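You operate a simulated robot arm through the tools that you are given. There is no shell and no other tool.

The job below is to be done with a simulated robot arm. You get a single attempt, and the scene is never put back.

Task
Give the brown pot 3 pumps of the sauce on the green sign and put a lid on it.
Fine: turn it round to the yellow marker.

Only the result counts: the job must be done as asked and must still hold three seconds after the hand-in. Knocking over, shifting, dropping, spilling or breaking anything else fails it. Lids that push on must go on centred and level and be pressed home; caps that screw on are set level and turned clockwise until they are tight.

Robot
A 6-joint arm with a four-finger gripper, fixed in place. Base frame: the origin is at the foot of the arm, x ahead of it, y to its left, z up; the work surface is at about z = 760. Readings come in mm, degrees, newtons and seconds.
Its first joint turns from -166.0 to 166.0 degrees. Payload 3.67 kg.
The tool frame sits at the grasp point between the pads (the TCP): z along the fingers, y along the line on which they close. The tips reach 28 mm beyond it. The gripper opens to 112 mm. The gripper's body begins 73 mm behind the TCP.
Orientation is that of the tool frame in the base frame, as a unit quaternion [x, y, z, w]. With the fingers straight down and closing along the base's y, the tool's x points along the base's -x, its y along +y and its z along -z.

Tools
- The arm moves only by the tool apply_moves. Its argument "plan" is a list of rows, each an object (a shift or turn left out is 0, a gripper value left out holds the last) with "fingers": the gripper command, from -1 (fully open) to 1 (shut), values between in proportion; "travel": the shift along the tool's x, y, z in m, a list of three; "dr": the turn, a rotation vector about the tool's x, y, z in degrees, a list of three. In form: [{"fingers": fingers, "travel": [x, y, z], "dr": [ax, ay, az]}, ...]. A call has 1 to 20 rows; each row shifts and turns the commanded pose from where the row before left it, along the tool's axes as they then stand. A row lasts 0.2 s, in which the tool goes at most 50 mm and 8.6 degrees; a call with a longer step from one row to the next is refused whole, and so is a gripper value outside its range. A pose out of reach is approached as far as the arm can. The call stops where the force on the tool passes 40 N (or 10 N more than at its start, if that is more) or the arm is blocked; 0.2 s more then pass. Each finger halts on what it meets, pressing with about 32 N; the grip force reading is that of the motor and also rises with nothing between the fingers. The clock runs only during rows and for 0.2 s after the last one: add rows that do not move to give the fingers time. It gives the time, the measured TCP pose, the force on the tool (base axes), the opening and the grip force at its end, in the units of the frame above (readings bear some noise), with the torque about the TCP (base axes, N m) and any sound that the robot's microphone picked up, and new pictures: "views" is both (left out), scene, wrist or none.
- Cameras (640 x 400 px; columns grow to the right, rows downward): "scene" is fixed at [51.9, 655.3, 1569.5]; the picture's right is [-0.49, -0.87, 0.00], its down [-0.68, 0.39, -0.62] and it looks along [0.54, -0.31, -0.78] (base axes); focal length 312 px, centre (320, 200). "wrist" rides on the gripper at [60, -18, -104] in the tool frame; the picture's right is [0.29, 0.96, 0.00], its down [-0.80, 0.24, -0.55] and it looks along [-0.53, 0.16, 0.83] (tool axes); focal length 234 px, centre (320, 200). There is no depth. A picture from a camera that has moved, and an enlarged one, comes with that camera's place and axes in the base frame and with its lens. The place of the scene camera against the robot may be out by one fixed shift of up to 18 mm in any direction.
- inspect(camera, box): a new picture of the part [left, top, right, bottom] of that camera's present view, enlarged. No time passes.
- close_job(): hands the job in; it is judged then, once.

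Nothing tells you positions but the pictures and the camera data. Unless the task says otherwise, let go and move clear before handing in.

The tools are called after "Emit:" as name(argument=value, ...) on one line, values as JSON. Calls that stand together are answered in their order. apply_moves: Moves the arm, as the interface text tells. Its arguments: {"type":"object","properties":{"plan":{"type":"array"},"views":{"type":"string","enum":["both","scene","wrist","none"]}},"required":["plan"]} The other tools are called the same way: inspect (camera, box) takes an enlarged picture of a part of a camera's view; close_job () hands the job in.

At the start:

```text
clock: 0.0
eef_pos: [381.5, 488.0, 1184.6]
tool_rot: [-0.001, 1.0, 0.0, 0.0]
wrist_force: [-0.2, -0.1, -0.6]
wrist_torque: [-0.02, 0.01, 0.03]
gripper_width: 111.8
finger_force: 0.0
```

scene: 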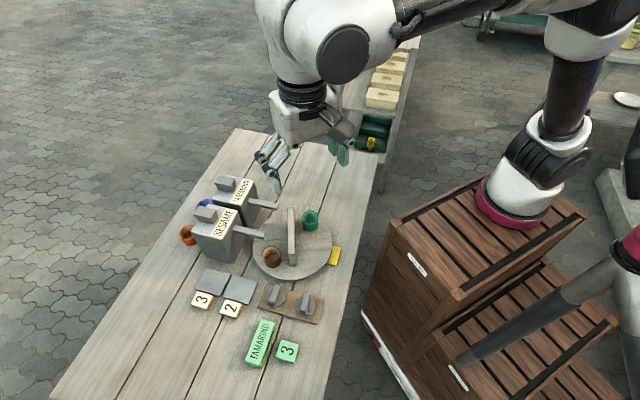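
wrist: 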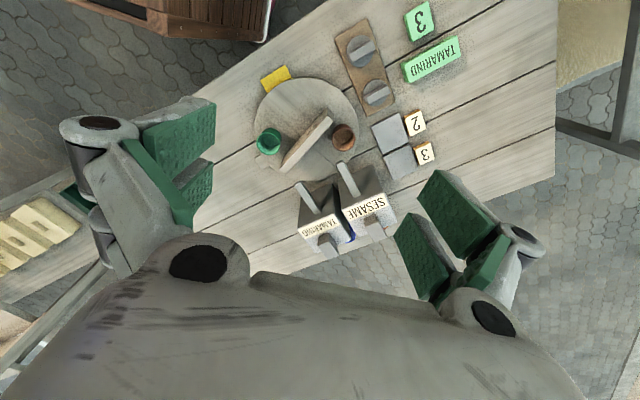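

I see a table with two pump dispensers (SESAME and another), a turntable with a brown and a green pot separated by a fence, lids, and green signs reading TAMARIND and 3. I'll look closer before moving.

Emit:
inspect(camera="scene", box=[170, 160, 360, 280])

Emit:
inspect(camera="scene", box=[180, 250, 350, 370])

Emit:
inspect(camera="wrist", box=[230, 50, 430, 270])

Emit:
inspect(camera="wrist", box=[320, 0, 480, 180])

```text
3.33 times, centred on (265, 220) of scene
camera zoom: at [51.9, 655.3, 1569.5], right [-0.49, -0.87, 0.0], down [-0.68, 0.39, -0.62], along [0.54, -0.31, -0.78], focal length 1041 px, centre (503, 133)
```

zoom: 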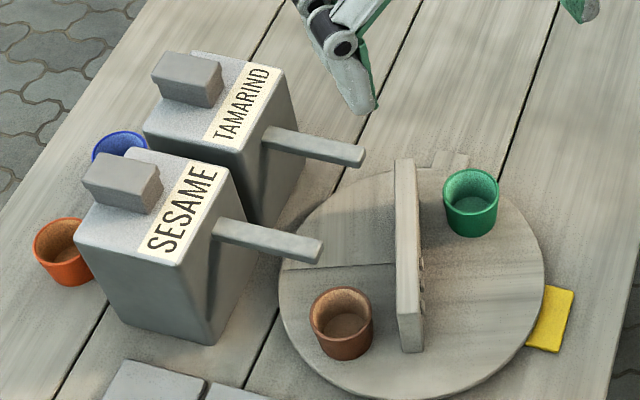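

```text
3.33 times, centred on (265, 310) of scene
camera zoom: at [51.9, 655.3, 1569.5], right [-0.49, -0.87, 0.0], down [-0.68, 0.39, -0.62], along [0.54, -0.31, -0.78], focal length 1041 px, centre (503, -167)
```

zoom: 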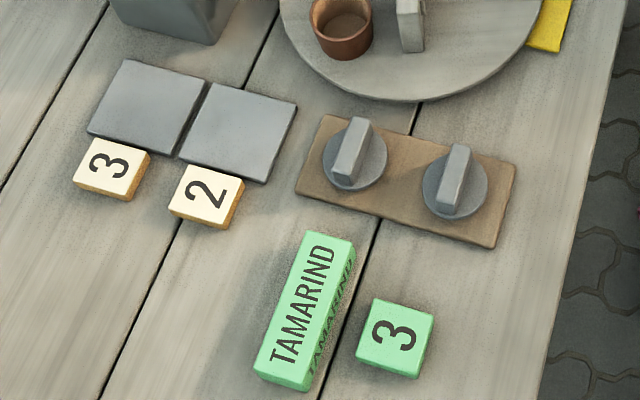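

```text
1.82 times, centred on (330, 160) of wrist
camera zoom: at [320.9, 470.3, 1288.4], right [-0.29, 0.96, 0.0], down [0.8, 0.24, 0.55], along [0.53, 0.16, -0.83], focal length 426 px, centre (302, 273)
```

zoom: 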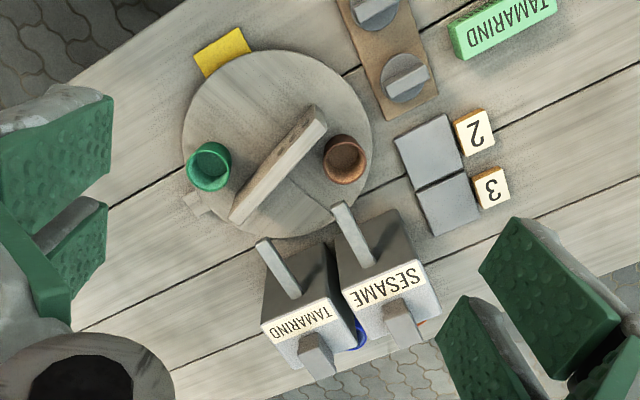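

```text
2.22 times, centred on (400, 90) of wrist
camera zoom: at [320.9, 470.3, 1288.4], right [-0.29, 0.96, 0.0], down [0.8, 0.24, 0.55], along [0.53, 0.16, -0.83], focal length 520 px, centre (142, 444)
```

zoom: 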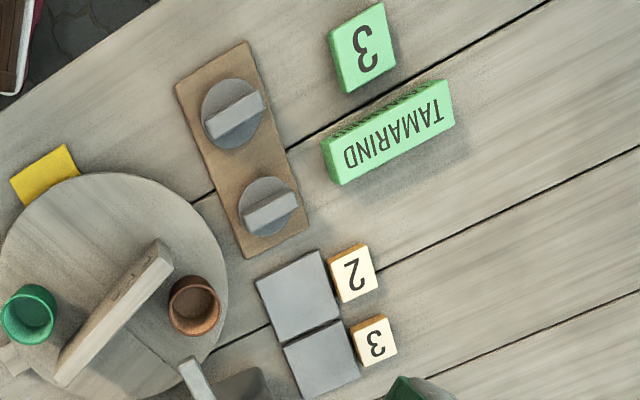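

The green sign calls for TAMARIND ×3. The brown pot sits on a turntable with a fence across the middle, next to the SESAME spout. The yellow marker is at the table's near-right edge, and the two knobbed discs on the wooden board are the lids. I'll lower a bit to get better wrist views.

Emit:
apply_moves(plan=[{"travel": [0.03, 0, 0.04]}, {"travel": [0.03, 0, 0.04]}, {"travel": [0, 0, 0.04]}, {}], views="both")

```text
clock: 1.0
eef_pos: [320.8, 489.1, 1065.7]
tool_rot: [0.0, 1.0, 0.0, 0.0]
wrist_force: [-0.3, 0.3, -0.4]
wrist_torque: [0.05, -0.03, -0.02]
gripper_width: 111.9
finger_force: 0.0
camera wrist: at [260.9, 470.3, 1169.6], right [-0.29, 0.96, 0.0], down [0.8, 0.24, 0.55], along [0.53, 0.16, -0.83], focal length 234 px, centre (320, 200)
```

scene: 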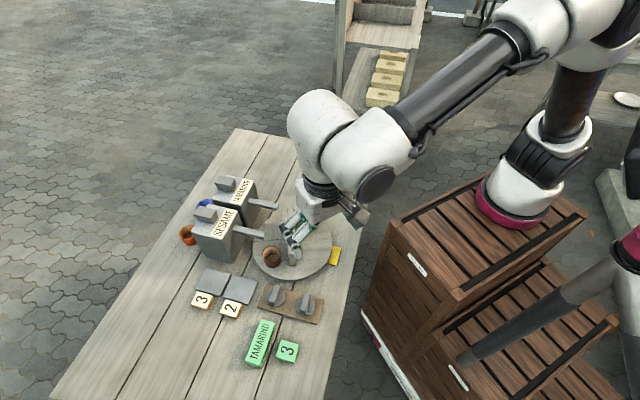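
wrist: 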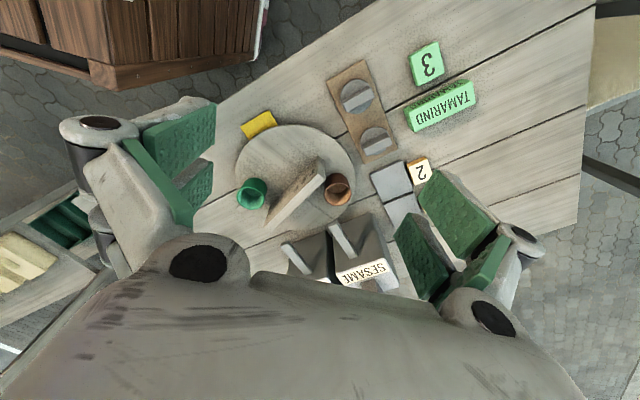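

The view is lower now; I'll zoom in on the turntable and lids to measure them.

Emit:
inspect(camera="wrist", box=[220, 100, 420, 300])

Emit:
inspect(camera="wrist", box=[310, 40, 490, 200])

```text
2.00 times, centred on (320, 200) of wrist
camera zoom: at [260.9, 470.3, 1169.6], right [-0.29, 0.96, 0.0], down [0.8, 0.24, 0.55], along [0.53, 0.16, -0.83], focal length 468 px, centre (320, 200)
```

zoom: 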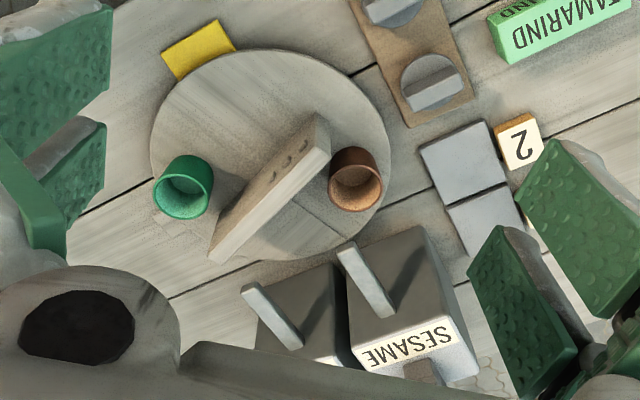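

```text
2.50 times, centred on (400, 120) of wrist
camera zoom: at [260.9, 470.3, 1169.6], right [-0.29, 0.96, 0.0], down [0.8, 0.24, 0.55], along [0.53, 0.16, -0.83], focal length 585 px, centre (120, 400)
```

zoom: 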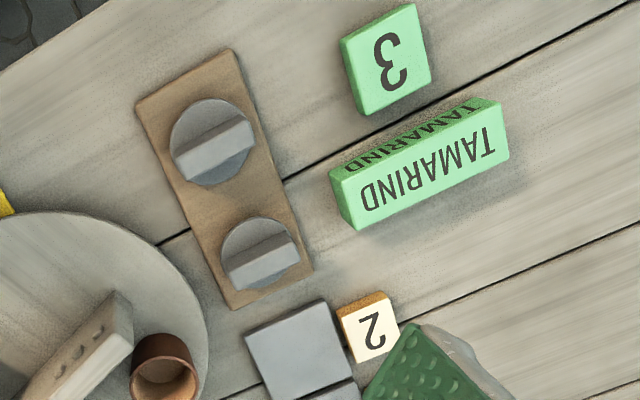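

Brown pot rim is about (461, 563, 820) and the turntable centre about (480, 486). Next I'll move over the turntable to look straight down on it and at the spouts.

Emit:
apply_moves(plan=[{"travel": [-0.044, 0.003, 0]}, {"travel": [-0.044, 0.003, 0]}, {"travel": [-0.044, 0.003, 0]}, {"travel": [-0.044, 0.003, 0]}, {"travel": [-0.044, 0.003, 0]}, {}], views="wrist")

Emit:
inspect(camera="wrist", box=[220, 0, 440, 140])

Emit:
inspect(camera="wrist", box=[240, 120, 460, 270])

```text
clock: 2.4
eef_pos: [541.9, 502.7, 1064.9]
tool_rot: [0.0, 1.0, 0.0, -0.001]
wrist_force: [-0.5, -0.4, 0.4]
wrist_torque: [0.02, -0.05, 0.0]
gripper_width: 111.9
finger_force: 0.0
camera wrist: at [481.5, 484.5, 1168.9], right [-0.29, 0.96, 0.0], down [0.8, 0.24, 0.55], along [0.53, 0.16, -0.83], focal length 234 px, centre (320, 200)
```

wrist: 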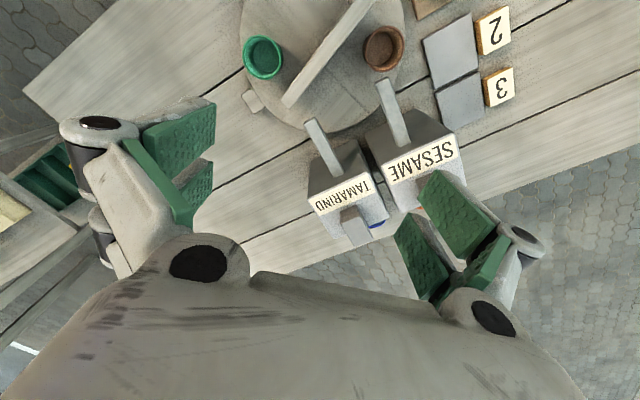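

```text
2.86 times, centred on (330, 70) of wrist
camera zoom: at [481.5, 484.5, 1168.9], right [-0.29, 0.96, 0.0], down [0.8, 0.24, 0.55], along [0.53, 0.16, -0.83], focal length 669 px, centre (291, 571)
```

zoom: 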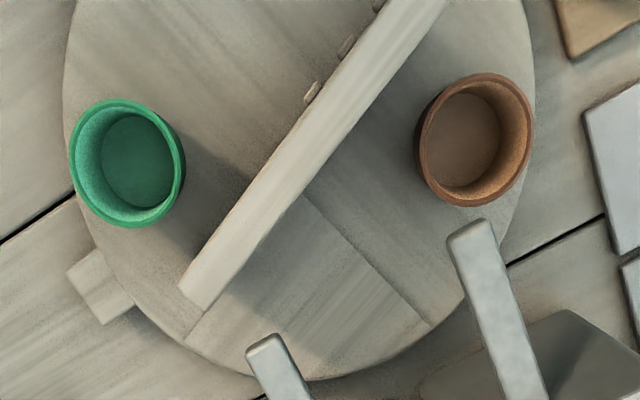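

```text
2.67 times, centred on (350, 195) of wrist
camera zoom: at [481.5, 484.5, 1168.9], right [-0.29, 0.96, 0.0], down [0.8, 0.24, 0.55], along [0.53, 0.16, -0.83], focal length 624 px, centre (240, 213)
```

zoom: 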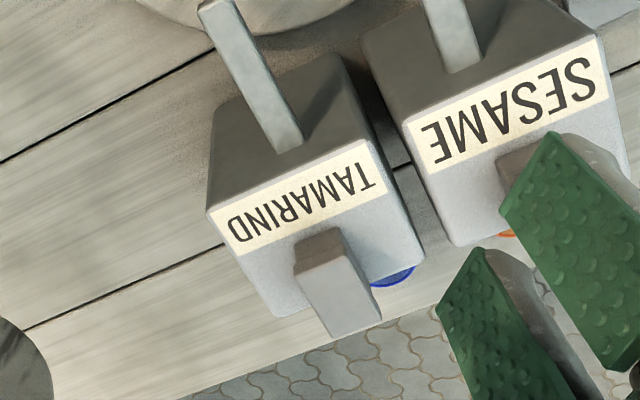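

Pots sit opposite each other about 79 mm from the turntable centre (≈(491, 491)). The TAMARIND spout outlet is around (569, 502), and the yellow marker is at about 224° round the table. Now I'll look down on the dispensers and their plungers.

Emit:
apply_moves(plan=[{"travel": [-0.034, 0.033, 0]}, {"travel": [-0.034, 0.033, 0]}, {"travel": [-0.034, 0.033, 0]}, {}], views="both")

Emit:
inspect(camera="wrist", box=[220, 0, 440, 140])

Emit:
inspect(camera="wrist", box=[260, 0, 380, 75])

```text
clock: 3.4
eef_pos: [637.9, 588.7, 1058.4]
tool_rot: [0.0, 1.0, -0.001, 0.0]
wrist_force: [-0.2, 0.4, -0.6]
wrist_torque: [0.01, 0.0, 0.01]
gripper_width: 112.1
finger_force: 0.0
out of reach, approached as far as the arm can: row 3
camera wrist: at [578.2, 570.0, 1162.3], right [-0.29, 0.96, 0.0], down [0.8, 0.24, 0.55], along [0.53, 0.16, -0.83], focal length 234 px, centre (320, 200)
```

scene: 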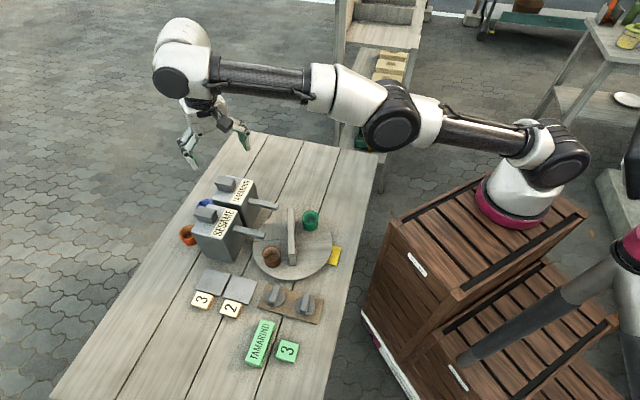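
wrist: 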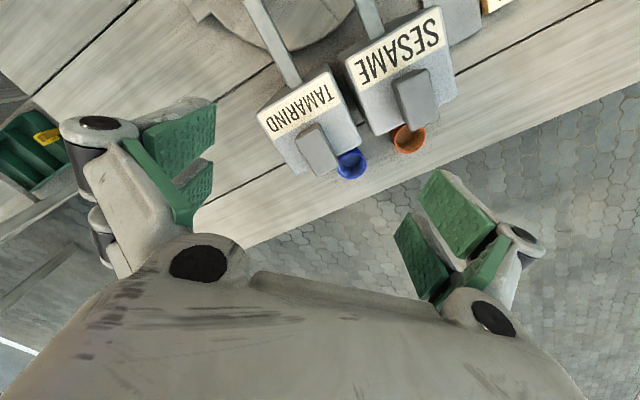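

```text
2.86 times, centred on (330, 70) of wrist
camera zoom: at [578.2, 570.0, 1162.3], right [-0.29, 0.96, 0.0], down [0.8, 0.24, 0.55], along [0.53, 0.16, -0.83], focal length 669 px, centre (291, 571)
```

zoom: 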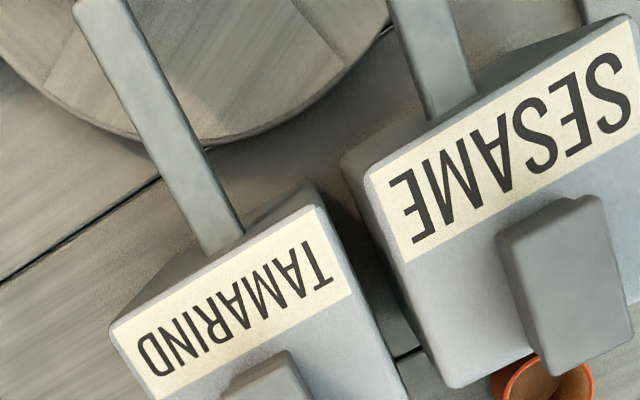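

```text
5.33 times, centred on (320, 38) of wrist
camera zoom: at [578.2, 570.0, 1162.3], right [-0.29, 0.96, 0.0], down [0.8, 0.24, 0.55], along [0.53, 0.16, -0.83], focal length 1249 px, centre (320, 1067)
```

zoom: 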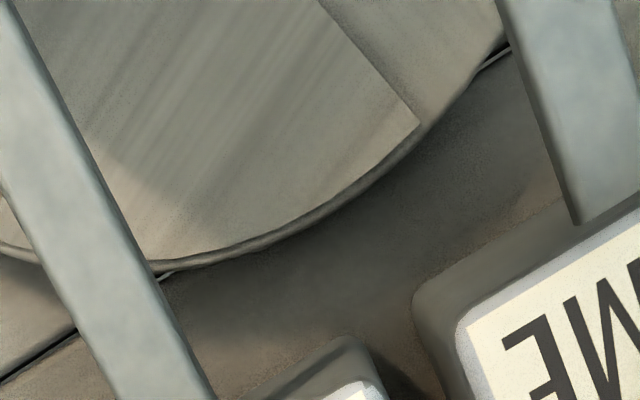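

Emit:
inspect(camera="wrist", box=[250, 60, 450, 190])

Emit:
inspect(camera="scene", box=[175, 165, 285, 265])

Emit:
inspect(camera="scene", box=[240, 195, 350, 285])

Emit:
inspect(camera="scene", box=[250, 270, 330, 330])

```text
3.08 times, centred on (350, 125) of wrist
camera zoom: at [578.2, 570.0, 1162.3], right [-0.29, 0.96, 0.0], down [0.8, 0.24, 0.55], along [0.53, 0.16, -0.83], focal length 720 px, centre (228, 431)
```

zoom: 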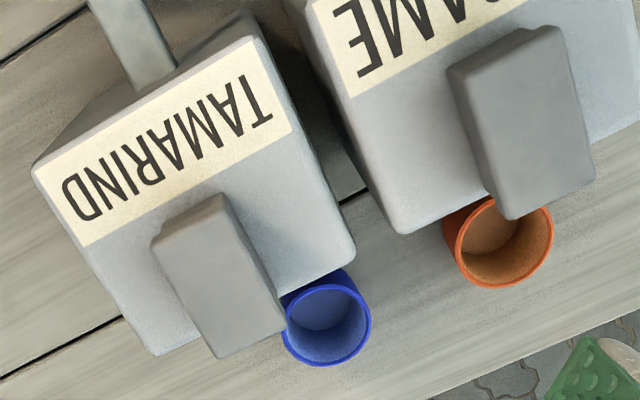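

```text
4.00 times, centred on (230, 215) of scene
camera zoom: at [51.9, 655.3, 1569.5], right [-0.49, -0.87, 0.0], down [-0.68, 0.39, -0.62], along [0.54, -0.31, -0.78], focal length 1249 px, centre (680, 140)
```

zoom: 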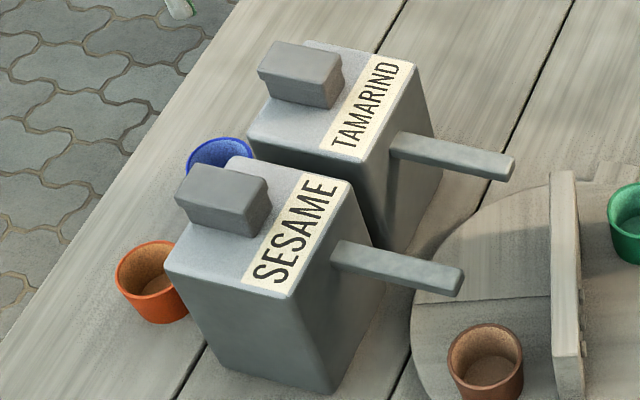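

```text
4.44 times, centred on (295, 240) of scene
camera zoom: at [51.9, 655.3, 1569.5], right [-0.49, -0.87, 0.0], down [-0.68, 0.39, -0.62], along [0.54, -0.31, -0.78], focal length 1388 px, centre (431, 22)
```

zoom: 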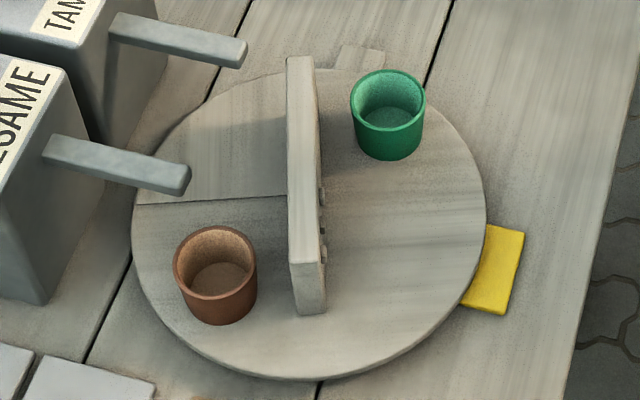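

```text
6.67 times, centred on (290, 300) of scene
camera zoom: at [51.9, 655.3, 1569.5], right [-0.49, -0.87, 0.0], down [-0.68, 0.39, -0.62], along [0.54, -0.31, -0.78], focal length 2081 px, centre (520, -467)
```

zoom: 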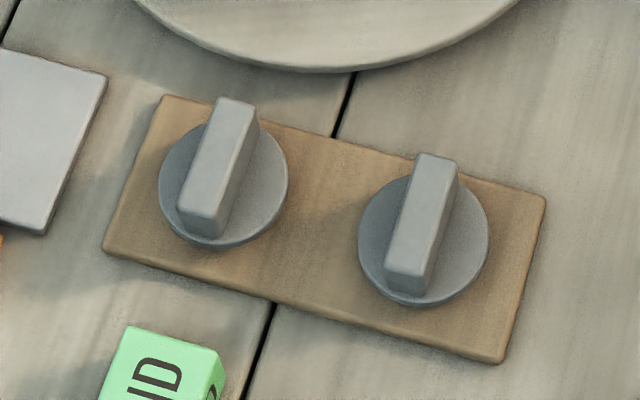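

The plungers are blocks at the rear of each dispenser; TAMARIND's top is near (681, 598, 902). The lids are push-on discs with bar handles. I'll move above the turntable centre and align the gripper with the fence.

Emit:
apply_moves(plan=[{"travel": [0.038, -0.025, 0]}, {"travel": [0.038, -0.025, 0]}, {"travel": [0.038, -0.025, 0]}, {"travel": [0.033, -0.023, 0]}, {"dr": [0, 0, 8.43]}, {"dr": [0, 0, 8.43]}, {"dr": [0, 0, 8.43]}, {}], views="wrist")

```text
clock: 5.2
eef_pos: [489.7, 489.6, 1059.4]
tool_rot: [0.22, 0.975, 0.0, -0.001]
wrist_force: [0.1, 0.6, 0.1]
wrist_torque: [0.03, -0.02, 0.02]
gripper_width: 111.8
finger_force: 0.2
camera wrist: at [426.7, 498.7, 1163.1], right [0.15, 0.99, 0.0], down [0.82, -0.12, 0.55], along [0.55, -0.08, -0.83], focal length 234 px, centre (320, 200)
```

wrist: 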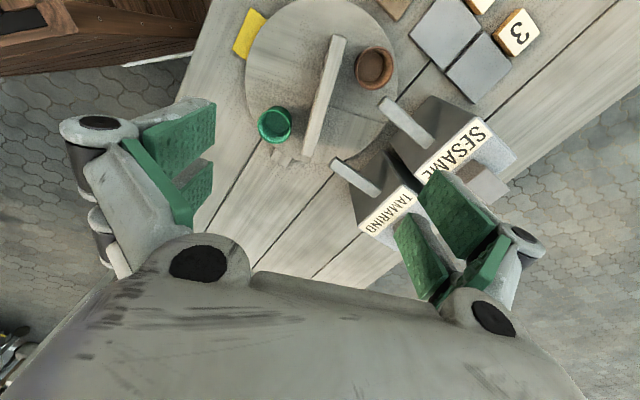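

Emit:
inspect(camera="wrist", box=[220, 0, 460, 190])

Emit:
inspect(camera="wrist", box=[240, 20, 360, 170])

```text
2.11 times, centred on (340, 95) of wrist
camera zoom: at [426.7, 498.7, 1163.1], right [0.15, 0.99, 0.0], down [0.82, -0.12, 0.55], along [0.55, -0.08, -0.83], focal length 493 px, centre (278, 421)
```

zoom: 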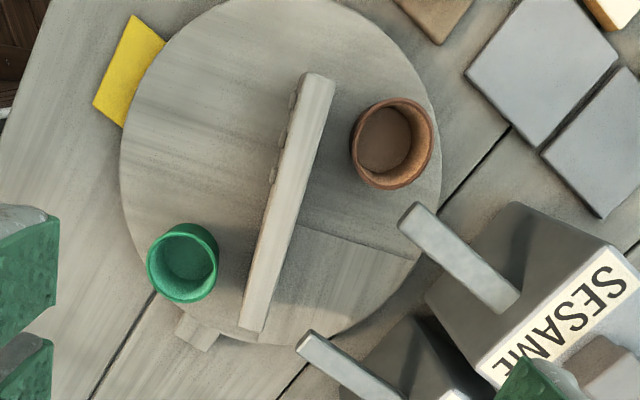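

```text
2.67 times, centred on (300, 95) of wrist
camera zoom: at [426.7, 498.7, 1163.1], right [0.15, 0.99, 0.0], down [0.82, -0.12, 0.55], along [0.55, -0.08, -0.83], focal length 624 px, centre (373, 480)
```

zoom: 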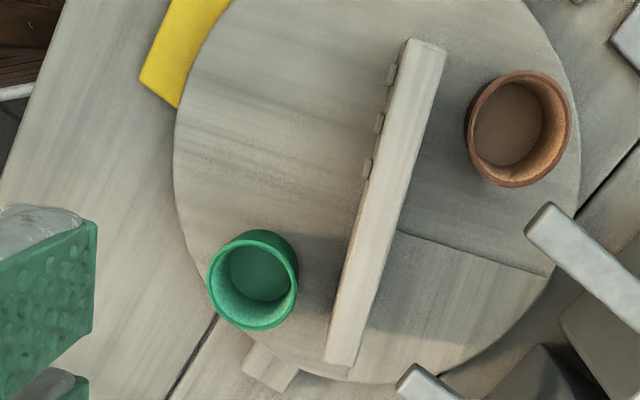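

Fence mid is ≈(492.5, 490.7) at −24.5°, about 17 mm thick, top at z≈837. I'll lower over it with the fingers half open and look at its bumps up close.

Emit:
apply_moves(plan=[{"fingers": 0.1, "travel": [-0.001, 0.001, 0.043], "dr": [0, 0, -0.7]}, {"travel": [0, 0, 0.043]}, {"travel": [0, 0, 0.043]}, {}], views="both")

Emit:
inspect(camera="wrist", box=[230, 60, 410, 220])

```text
clock: 6.2
eef_pos: [489.7, 491.3, 928.7]
tool_rot: [0.213, 0.977, 0.0, -0.001]
wrist_force: [-0.5, -1.1, -0.5]
wrist_torque: [-0.03, 0.04, 0.0]
gripper_width: 50.2
finger_force: 0.0
camera wrist: at [426.1, 499.7, 1032.7], right [0.14, 0.99, 0.0], down [0.83, -0.11, 0.55], along [0.55, -0.07, -0.83], focal length 234 px, centre (320, 200)
```

scene: 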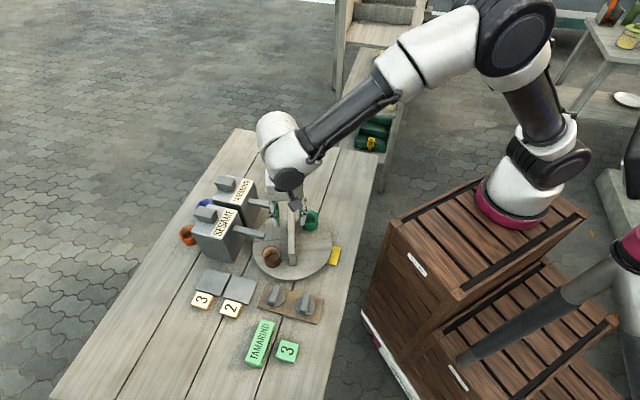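
wrist: 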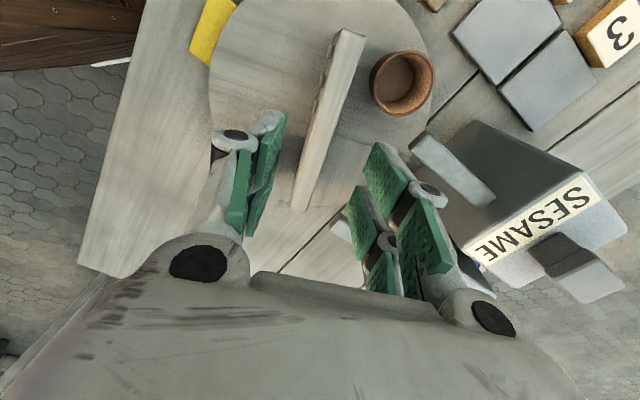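

```text
2.50 times, centred on (320, 140) of wrist
camera zoom: at [426.1, 499.7, 1032.7], right [0.14, 0.99, 0.0], down [0.83, -0.11, 0.55], along [0.55, -0.07, -0.83], focal length 585 px, centre (320, 350)
```

zoom: 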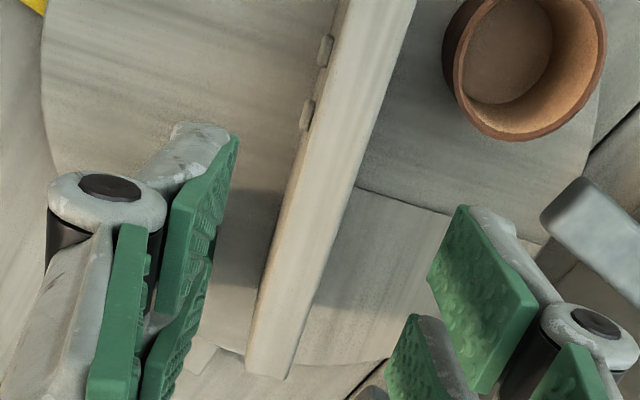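

The fence is centred between the fingers and the bumps are clear of the grip zone. Descending to straddle it and grip.

Emit:
apply_moves(plan=[{"travel": [-0.003, 0, 0.035]}, {"travel": [0, 0, 0.035]}, {"travel": [0, 0, 0.03]}, {}], views="wrist")

```text
clock: 7.2
eef_pos: [493.6, 489.0, 830.7]
tool_rot: [0.212, 0.977, 0.001, 0.0]
wrist_force: [-0.3, 0.1, -0.4]
wrist_torque: [-0.01, 0.02, 0.01]
gripper_width: 50.4
finger_force: 0.1
camera wrist: at [431.4, 497.3, 933.7], right [0.14, 0.99, 0.0], down [0.83, -0.11, 0.55], along [0.55, -0.08, -0.83], focal length 234 px, centre (320, 200)
```

wrist: 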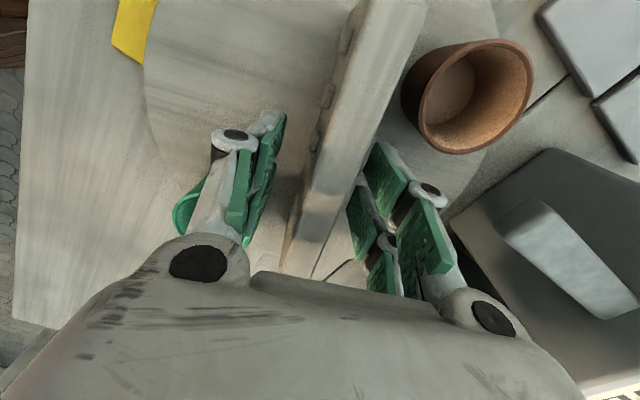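

Emit:
apply_moves(plan=[{"fingers": 0.5}, {"fingers": 0.6}, {"fingers": 1}, {"fingers": 1}], views="wrist")

```text
clock: 8.2
eef_pos: [494.6, 488.9, 830.1]
tool_rot: [0.213, 0.977, 0.001, 0.0]
wrist_force: [3.7, 7.2, -3.5]
wrist_torque: [0.37, 0.07, -0.03]
gripper_width: 17.6
finger_force: 44.9
camera wrist: at [431.5, 497.9, 934.0], right [0.14, 0.99, 0.0], down [0.83, -0.11, 0.55], along [0.55, -0.07, -0.83], focal length 234 px, centre (320, 200)
```

wrist: 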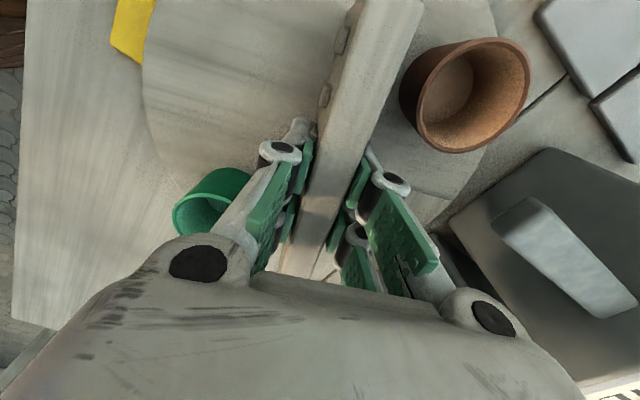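

Gripped at 17.6 mm with about 8 N of sideways force, so I'm slightly off the axis. I'll nudge along the tool's y and start with a small clockwise turn to feel it.

Emit:
apply_moves(plan=[{"travel": [0, 0.001, 0]}, {}], views="none")

Emit:
apply_moves(plan=[{"dr": [0, 0, 4]}, {"dr": [0, 0, 4]}, {}], views="wrist")

```text
clock: 8.8
eef_pos: [495.0, 490.5, 830.0]
tool_rot: [0.213, 0.977, -0.001, -0.001]
wrist_force: [0.5, 0.4, 0.3]
wrist_torque: [0.02, 0.39, 0.0]
gripper_width: 17.8
finger_force: 45.1
```

```text
clock: 9.6
eef_pos: [494.4, 489.0, 829.4]
tool_rot: [0.28, 0.96, 0.0, -0.001]
wrist_force: [-2.1, -10.2, 8.6]
wrist_torque: [-0.03, 0.74, 0.04]
gripper_width: 18.1
finger_force: 44.5
camera wrist: at [433.2, 506.4, 934.0], right [0.27, 0.96, 0.0], down [0.8, -0.23, 0.55], along [0.53, -0.15, -0.83], focal length 234 px, centre (320, 200)
```

wrist: 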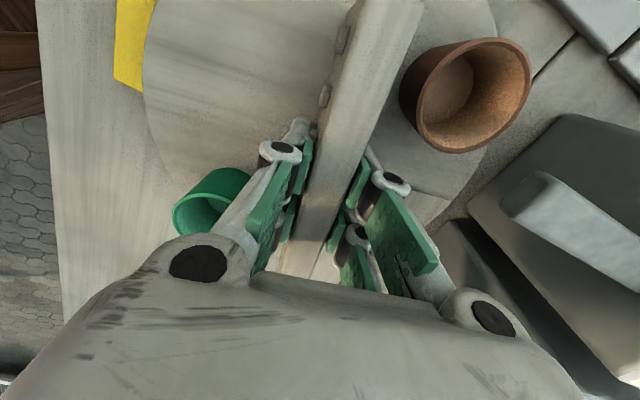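

The table turns with the grip. I'll correct for the force and continue in steps.

Emit:
apply_moves(plan=[{"travel": [-0.0004, -0.0011, 0]}, {}], views="none")

Emit:
apply_moves(plan=[{"dr": [0, 0, 6]}, {"dr": [0, 0, 6]}, {}], views="none")

```text
clock: 10.2
eef_pos: [493.5, 489.9, 830.3]
tool_rot: [0.281, 0.96, 0.001, 0.0]
wrist_force: [3.7, -0.8, 4.6]
wrist_torque: [-0.38, -0.97, 0.02]
gripper_width: 17.8
finger_force: 45.1
```

```text
clock: 11.0
eef_pos: [494.0, 489.5, 830.5]
tool_rot: [0.38, 0.925, 0.001, 0.0]
wrist_force: [3.7, 2.3, -3.4]
wrist_torque: [0.23, 0.07, -0.08]
gripper_width: 18.2
finger_force: 45.3
```

Emit:
apply_moves(plan=[{"dr": [0, 0, 6]}, {"dr": [0, 0, 6]}, {"dr": [0, 0, 6]}, {"dr": [0, 0, 6]}, {}], views="both")

```text
clock: 12.2
eef_pos: [492.4, 489.7, 830.4]
tool_rot: [0.563, 0.826, -0.001, -0.001]
wrist_force: [-21.6, -3.8, -7.6]
wrist_torque: [0.97, 1.04, 0.01]
gripper_width: 18.3
finger_force: 44.9
camera wrist: at [453.3, 537.3, 933.9], right [0.79, 0.62, 0.0], down [0.51, -0.65, 0.55], along [0.34, -0.44, -0.83], focal length 234 px, centre (320, 200)
```

scene: 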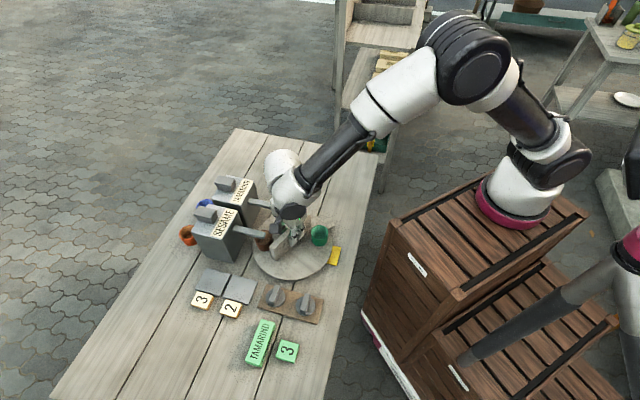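
wrist: 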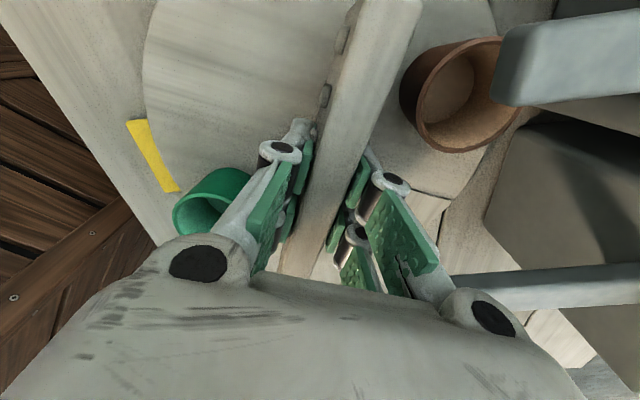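

The sideways force shows the true axis is a few mm off my grip point, near (489.5, 493). I'll loosen, re-centre and re-grip.

Emit:
apply_moves(plan=[{"fingers": 0.5}, {"fingers": 0.5, "travel": [0.0035, -0.002, 0]}, {"fingers": 0.5}, {"fingers": 1}, {"fingers": 1}], views="none")

Emit:
apply_moves(plan=[{"dr": [0, 0, 6]}, {"dr": [0, 0, 6]}, {"dr": [0, 0, 6]}, {}], views="none")

```text
clock: 13.4
eef_pos: [491.9, 491.3, 831.4]
tool_rot: [0.563, 0.826, 0.0, 0.0]
wrist_force: [6.2, 2.2, 1.8]
wrist_torque: [-0.24, -0.35, -0.04]
gripper_width: 18.1
finger_force: 44.8
```

```text
clock: 14.4
eef_pos: [490.9, 491.8, 830.7]
tool_rot: [0.686, 0.728, 0.0, -0.001]
wrist_force: [15.9, -3.6, 8.8]
wrist_torque: [0.34, -0.39, -0.03]
gripper_width: 18.3
finger_force: 45.3
```

Emit:
apply_moves(plan=[{"travel": [0, 0.0015, 0]}, {"dr": [0, 0, 6]}, {"dr": [0, 0, 6]}, {}], views="both")

```text
clock: 15.4
eef_pos: [491.8, 490.8, 830.8]
tool_rot: [0.757, 0.653, -0.001, -0.001]
wrist_force: [-5.6, -4.9, 12.9]
wrist_torque: [-0.31, 0.2, 0.01]
gripper_width: 18.0
finger_force: 45.6
camera wrist: at [481.9, 552.8, 934.4], right [0.99, 0.14, 0.0], down [0.12, -0.82, 0.55], along [0.08, -0.55, -0.83], focal length 234 px, centre (320, 200)
```

scene: 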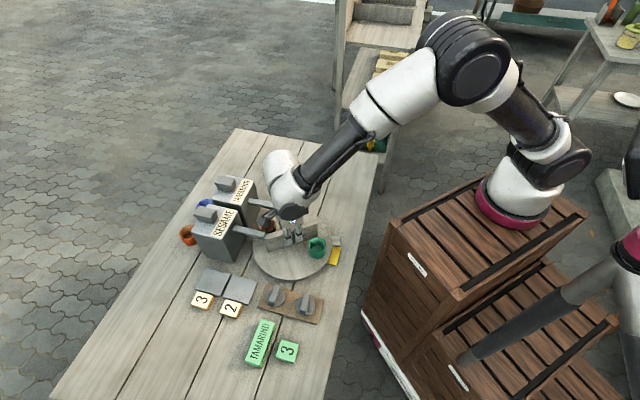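
wrist: 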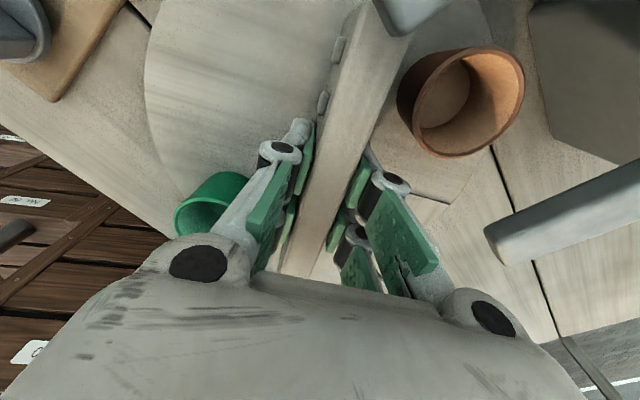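

Emit:
apply_moves(plan=[{"travel": [0, -0.0005, 0]}, {"dr": [0, 0, 6]}, {"dr": [0, 0, 6]}, {"dr": [0, 0, 6]}, {}], views="none")

Emit:
apply_moves(plan=[{"dr": [0, 0, 6]}, {"dr": [0, 0, 6]}, {}], views="both")

```text
clock: 15.9
eef_pos: [490.8, 491.3, 830.3]
tool_rot: [0.766, 0.643, -0.004, -0.009]
wrist_force: [-12.0, 0.6, 6.8]
wrist_torque: [-0.49, 0.43, 0.01]
gripper_width: 18.0
finger_force: 44.9
out of reach, approached as far as the arm can: row 2
stopped in row 2: the force on the tool passed its limit at 63 N (the readings are from after the stop); the commanded pose is now the measured one
```

```text
clock: 16.2
eef_pos: [491.4, 490.9, 830.2]
tool_rot: [0.772, 0.636, -0.008, -0.014]
wrist_force: [-13.7, 3.8, 6.3]
wrist_torque: [-1.04, -0.99, 0.04]
gripper_width: 18.3
finger_force: 44.5
out of reach, approached as far as the arm can: row 1
stopped in row 1: the force on the tool passed its limit at 60 N (the readings are from after the stop); the commanded pose is now the measured one
camera wrist: at [487.9, 551.8, 934.9], right [0.99, 0.1, -0.03], down [0.1, -0.83, 0.54], along [0.03, -0.54, -0.84], focal length 234 px, centre (320, 200)
```

scene: 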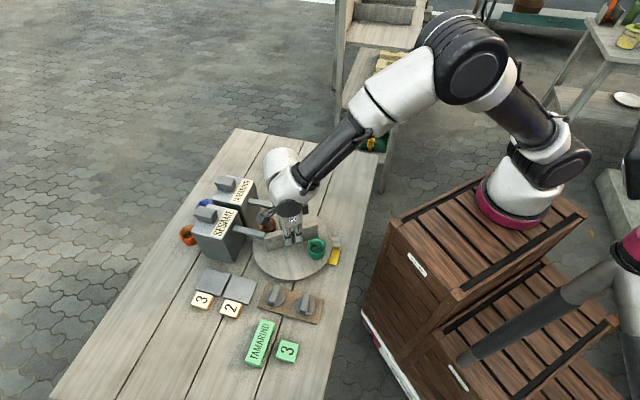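
wrist: 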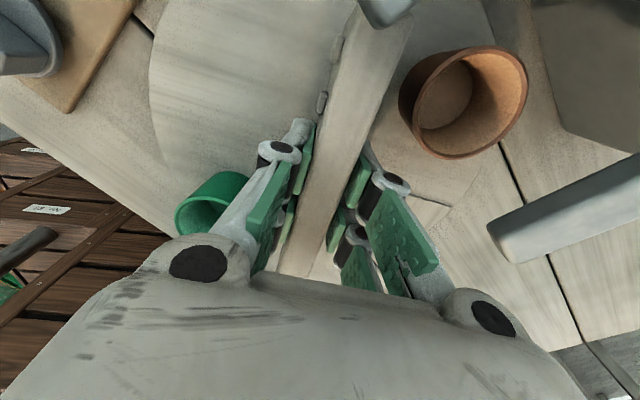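

The wrist joint hit its limit at about 101° yaw, with some 29° still to turn. I'll let go of the fence, rise clear, swing the wrist back 180° and re-grip.

Emit:
apply_moves(plan=[{"fingers": 0.4}, {"fingers": 0.1}, {"travel": [0, 0, -0.03]}, {"travel": [0, 0, -0.04]}, {"travel": [0, 0, -0.02]}, {"dr": [-1.82, -0.31, 0]}, {}], views="wrist")

```text
clock: 17.8
eef_pos: [496.3, 489.1, 920.4]
tool_rot: [0.771, 0.637, -0.009, -0.015]
wrist_force: [0.0, -0.2, 0.4]
wrist_torque: [-0.02, 0.01, -0.01]
gripper_width: 50.7
finger_force: 0.0
camera wrist: at [491.7, 550.0, 1024.3], right [0.99, 0.1, -0.03], down [0.1, -0.83, 0.54], along [0.03, -0.54, -0.84], focal length 234 px, centre (320, 200)
```

wrist: 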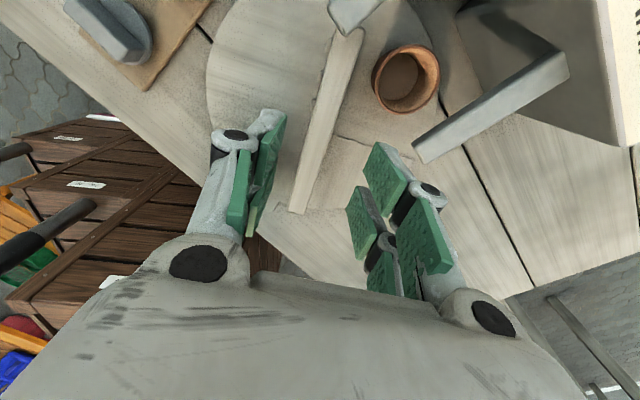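

Emit:
apply_moves(plan=[{"dr": [-1.82, -0.31, -6]}, {"dr": [0, 0, -8.5]}, {"dr": [0, 0, -8.5]}, {"dr": [0, 0, -8.5]}, {"dr": [0, 0, -8.5]}, {"dr": [0, 0, -8.5]}, {"dr": [0, 0, -8.5]}, {"dr": [0, 0, -8.5]}, {"dr": [0, 0, -8.5]}, {"dr": [0, 0, -8.5]}, {"dr": [0, 0, -8.5]}, {"dr": [0, 0, -8.5]}, {"dr": [0, 0, -8.5]}, {"dr": [0, 0, -8.5]}, {"dr": [0, 0, -8.5]}, {"dr": [0, 0, -8.5]}, {"dr": [0, 0, -8.5]}, {"dr": [0, 0, -8.5]}, {"dr": [0, 0, -8.5]}, {"dr": [0, 0, -8.5]}], views="both")

```text
clock: 22.0
eef_pos: [495.4, 490.7, 920.0]
tool_rot: [-0.549, 0.836, -0.012, 0.01]
wrist_force: [-0.6, 0.3, 0.8]
wrist_torque: [-0.03, 0.01, 0.03]
gripper_width: 50.5
finger_force: 0.0
camera wrist: at [485.5, 428.7, 1023.7], right [-0.99, 0.12, -0.03], down [0.08, 0.83, 0.55], along [0.09, 0.54, -0.84], focal length 234 px, centre (320, 200)
```

scene: 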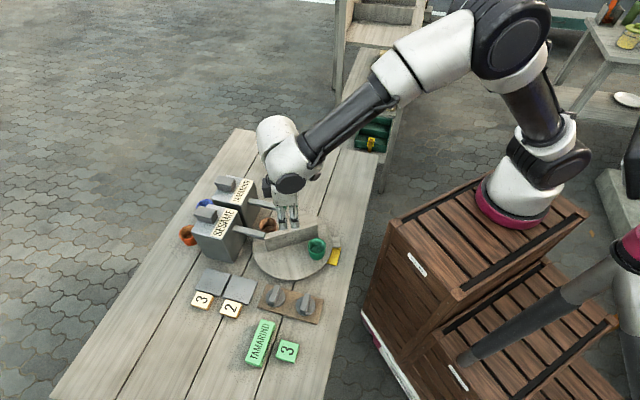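
wrist: 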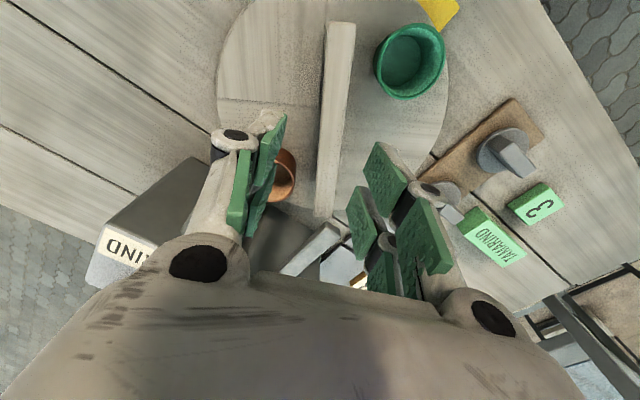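

Emit:
apply_moves(plan=[{"dr": [-1.78, 0.2, -4]}, {"dr": [0, 0, -8.4]}, {"travel": [0, 0.004, 0]}, {}], views="wrist")

Emit:
inspect(camera="wrist", box=[210, 0, 460, 230])

```text
clock: 23.0
eef_pos: [491.9, 491.6, 920.0]
tool_rot: [-0.635, 0.772, -0.001, -0.001]
wrist_force: [-0.6, 0.6, 1.1]
wrist_torque: [0.03, 0.03, -0.02]
gripper_width: 50.1
finger_force: 0.1
camera wrist: at [497.7, 428.8, 1023.9], right [-1.0, -0.1, 0.0], down [-0.08, 0.83, 0.55], along [-0.05, 0.55, -0.83], focal length 234 px, centre (320, 200)
```

wrist: 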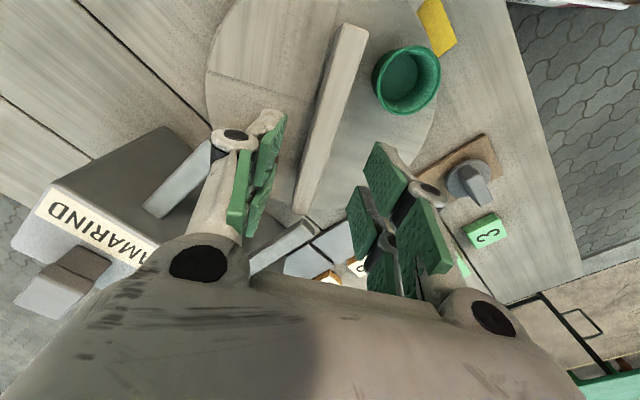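

```text
1.74 times, centred on (335, 115) of wrist
camera zoom: at [497.7, 428.8, 1023.9], right [-1.0, -0.1, 0.0], down [-0.08, 0.83, 0.55], along [-0.05, 0.55, -0.83], focal length 407 px, centre (294, 348)
```

zoom: 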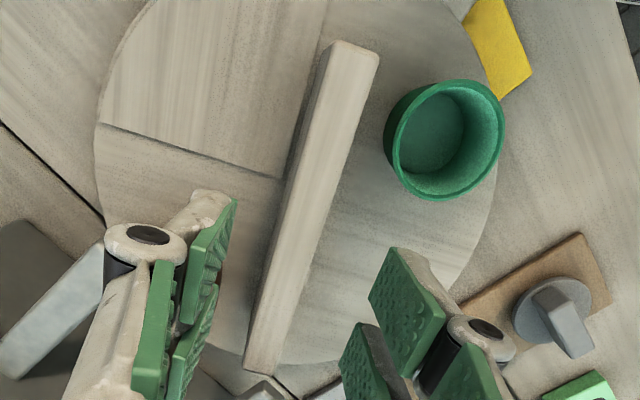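

Emit:
inspect(camera="wrist", box=[280, 90, 370, 190])

```text
4.00 times, centred on (325, 140) of wrist
camera zoom: at [497.7, 428.8, 1023.9], right [-1.0, -0.1, 0.0], down [-0.08, 0.83, 0.55], along [-0.05, 0.55, -0.83], focal length 937 px, centre (300, 440)
```

zoom: 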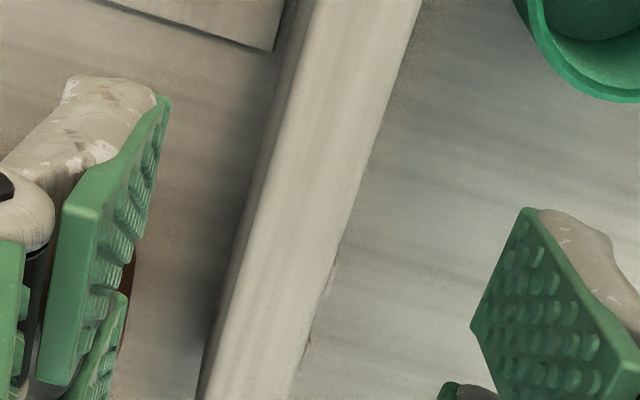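

Emit:
apply_moves(plan=[{"travel": [0, 0.001, 0.045]}, {"travel": [0, 0, 0.045]}, {"fingers": 0.5}, {"fingers": 0.6}, {"fingers": 1}, {"fingers": 1}], views="wrist")

```text
clock: 24.4
eef_pos: [492.3, 492.6, 832.3]
tool_rot: [-0.635, 0.772, -0.001, -0.001]
wrist_force: [-2.1, 0.4, -4.4]
wrist_torque: [0.79, -0.1, 0.01]
gripper_width: 18.1
finger_force: 45.1
camera wrist: at [496.5, 429.2, 935.0], right [-1.0, -0.1, 0.0], down [-0.08, 0.83, 0.55], along [-0.05, 0.55, -0.83], focal length 234 px, centre (320, 200)
```

wrist: 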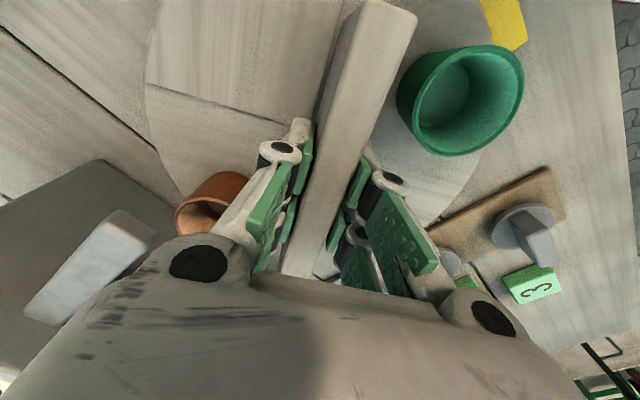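

Emit:
apply_moves(plan=[{"dr": [0, 0, 5.4]}, {"dr": [0, 0, 5.4]}, {}], views="none")

Emit:
apply_moves(plan=[{"dr": [0, 0, 5.4]}, {"dr": [0, 0, 5.4]}, {"dr": [0, 0, 5.2]}, {}], views="both")

```text
clock: 25.2
eef_pos: [491.4, 491.2, 831.4]
tool_rot: [-0.559, 0.829, 0.0, 0.0]
wrist_force: [-0.3, 7.9, 8.0]
wrist_torque: [-1.12, 0.54, -0.01]
gripper_width: 17.8
finger_force: 45.0
```

```text
clock: 26.2
eef_pos: [491.6, 491.9, 831.0]
tool_rot: [-0.438, 0.899, 0.0, 0.001]
wrist_force: [0.3, 13.1, 21.2]
wrist_torque: [-0.5, 0.66, -0.02]
gripper_width: 18.1
finger_force: 45.0
camera wrist: at [467.7, 432.8, 934.8], right [-0.93, 0.36, 0.0], down [0.3, 0.78, 0.56], along [0.2, 0.52, -0.83], focal length 234 px, centre (320, 200)
```

scene: 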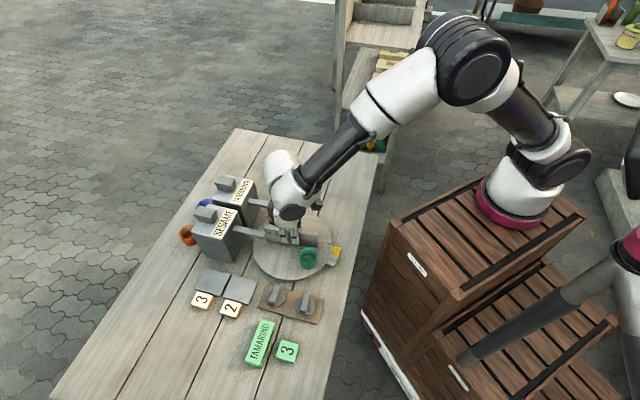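
wrist: 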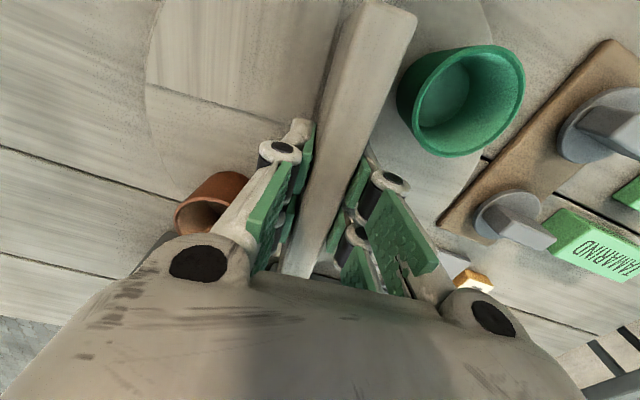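

The table should now have the brown pot below the TAMARIND spout. I'll release, rise and check.

Emit:
apply_moves(plan=[{"fingers": 0.4}, {"fingers": 0.1}, {"travel": [0, 0, -0.04]}, {"travel": [0, 0, -0.05]}, {"travel": [0, 0, -0.05]}, {"travel": [0, 0, -0.05]}, {}], views="both")

Emit:
inspect(camera="scene", box=[220, 180, 350, 285])

Emit:
inspect(camera="wrist", box=[160, 0, 400, 200])

```text
clock: 27.8
eef_pos: [490.1, 489.7, 1018.6]
tool_rot: [-0.439, 0.898, -0.001, 0.0]
wrist_force: [-1.0, 0.0, -0.6]
wrist_torque: [-0.01, 0.01, 0.0]
gripper_width: 50.4
finger_force: 0.0
camera wrist: at [467.7, 431.6, 1122.6], right [-0.93, 0.36, 0.0], down [0.3, 0.78, 0.55], along [0.2, 0.52, -0.83], focal length 234 px, centre (320, 200)
```

scene: 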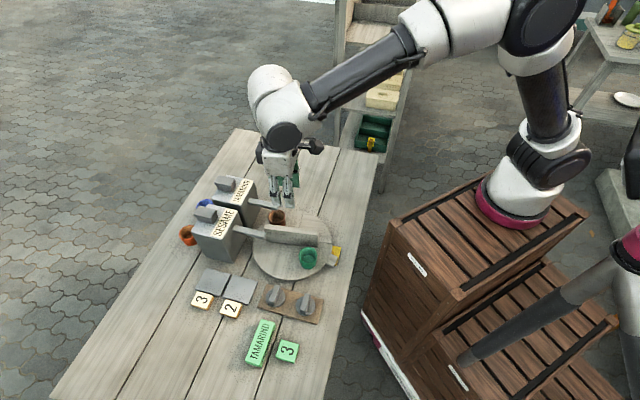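
wrist: 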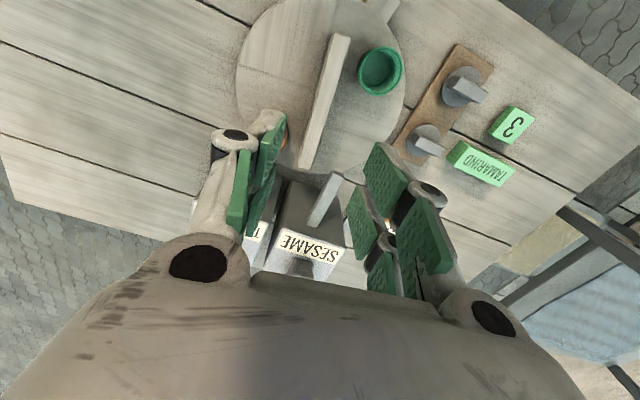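

```text
3.81 times, centred on (285, 232) of scene
camera zoom: at [51.9, 655.3, 1569.5], right [-0.49, -0.87, 0.0], down [-0.68, 0.39, -0.62], along [0.54, -0.31, -0.78], focal length 1189 px, centre (453, 76)
```

zoom: 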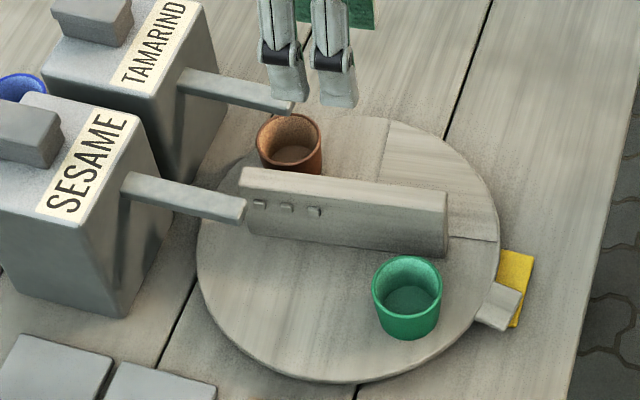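

```text
2.00 times, centred on (280, 100) of wrist
camera zoom: at [467.7, 431.6, 1122.6], right [-0.93, 0.36, 0.0], down [0.3, 0.78, 0.55], along [0.2, 0.52, -0.83], focal length 468 px, centre (400, 400)
```

zoom: 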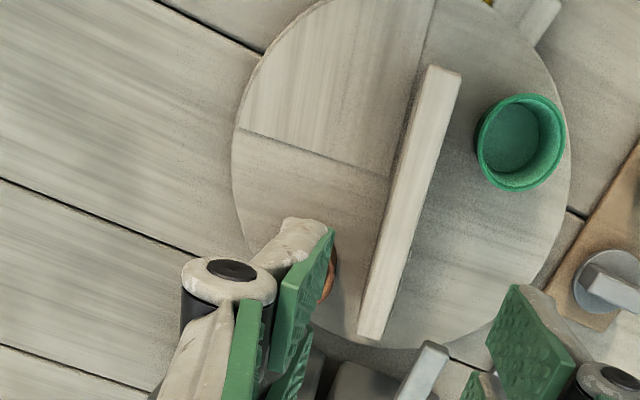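

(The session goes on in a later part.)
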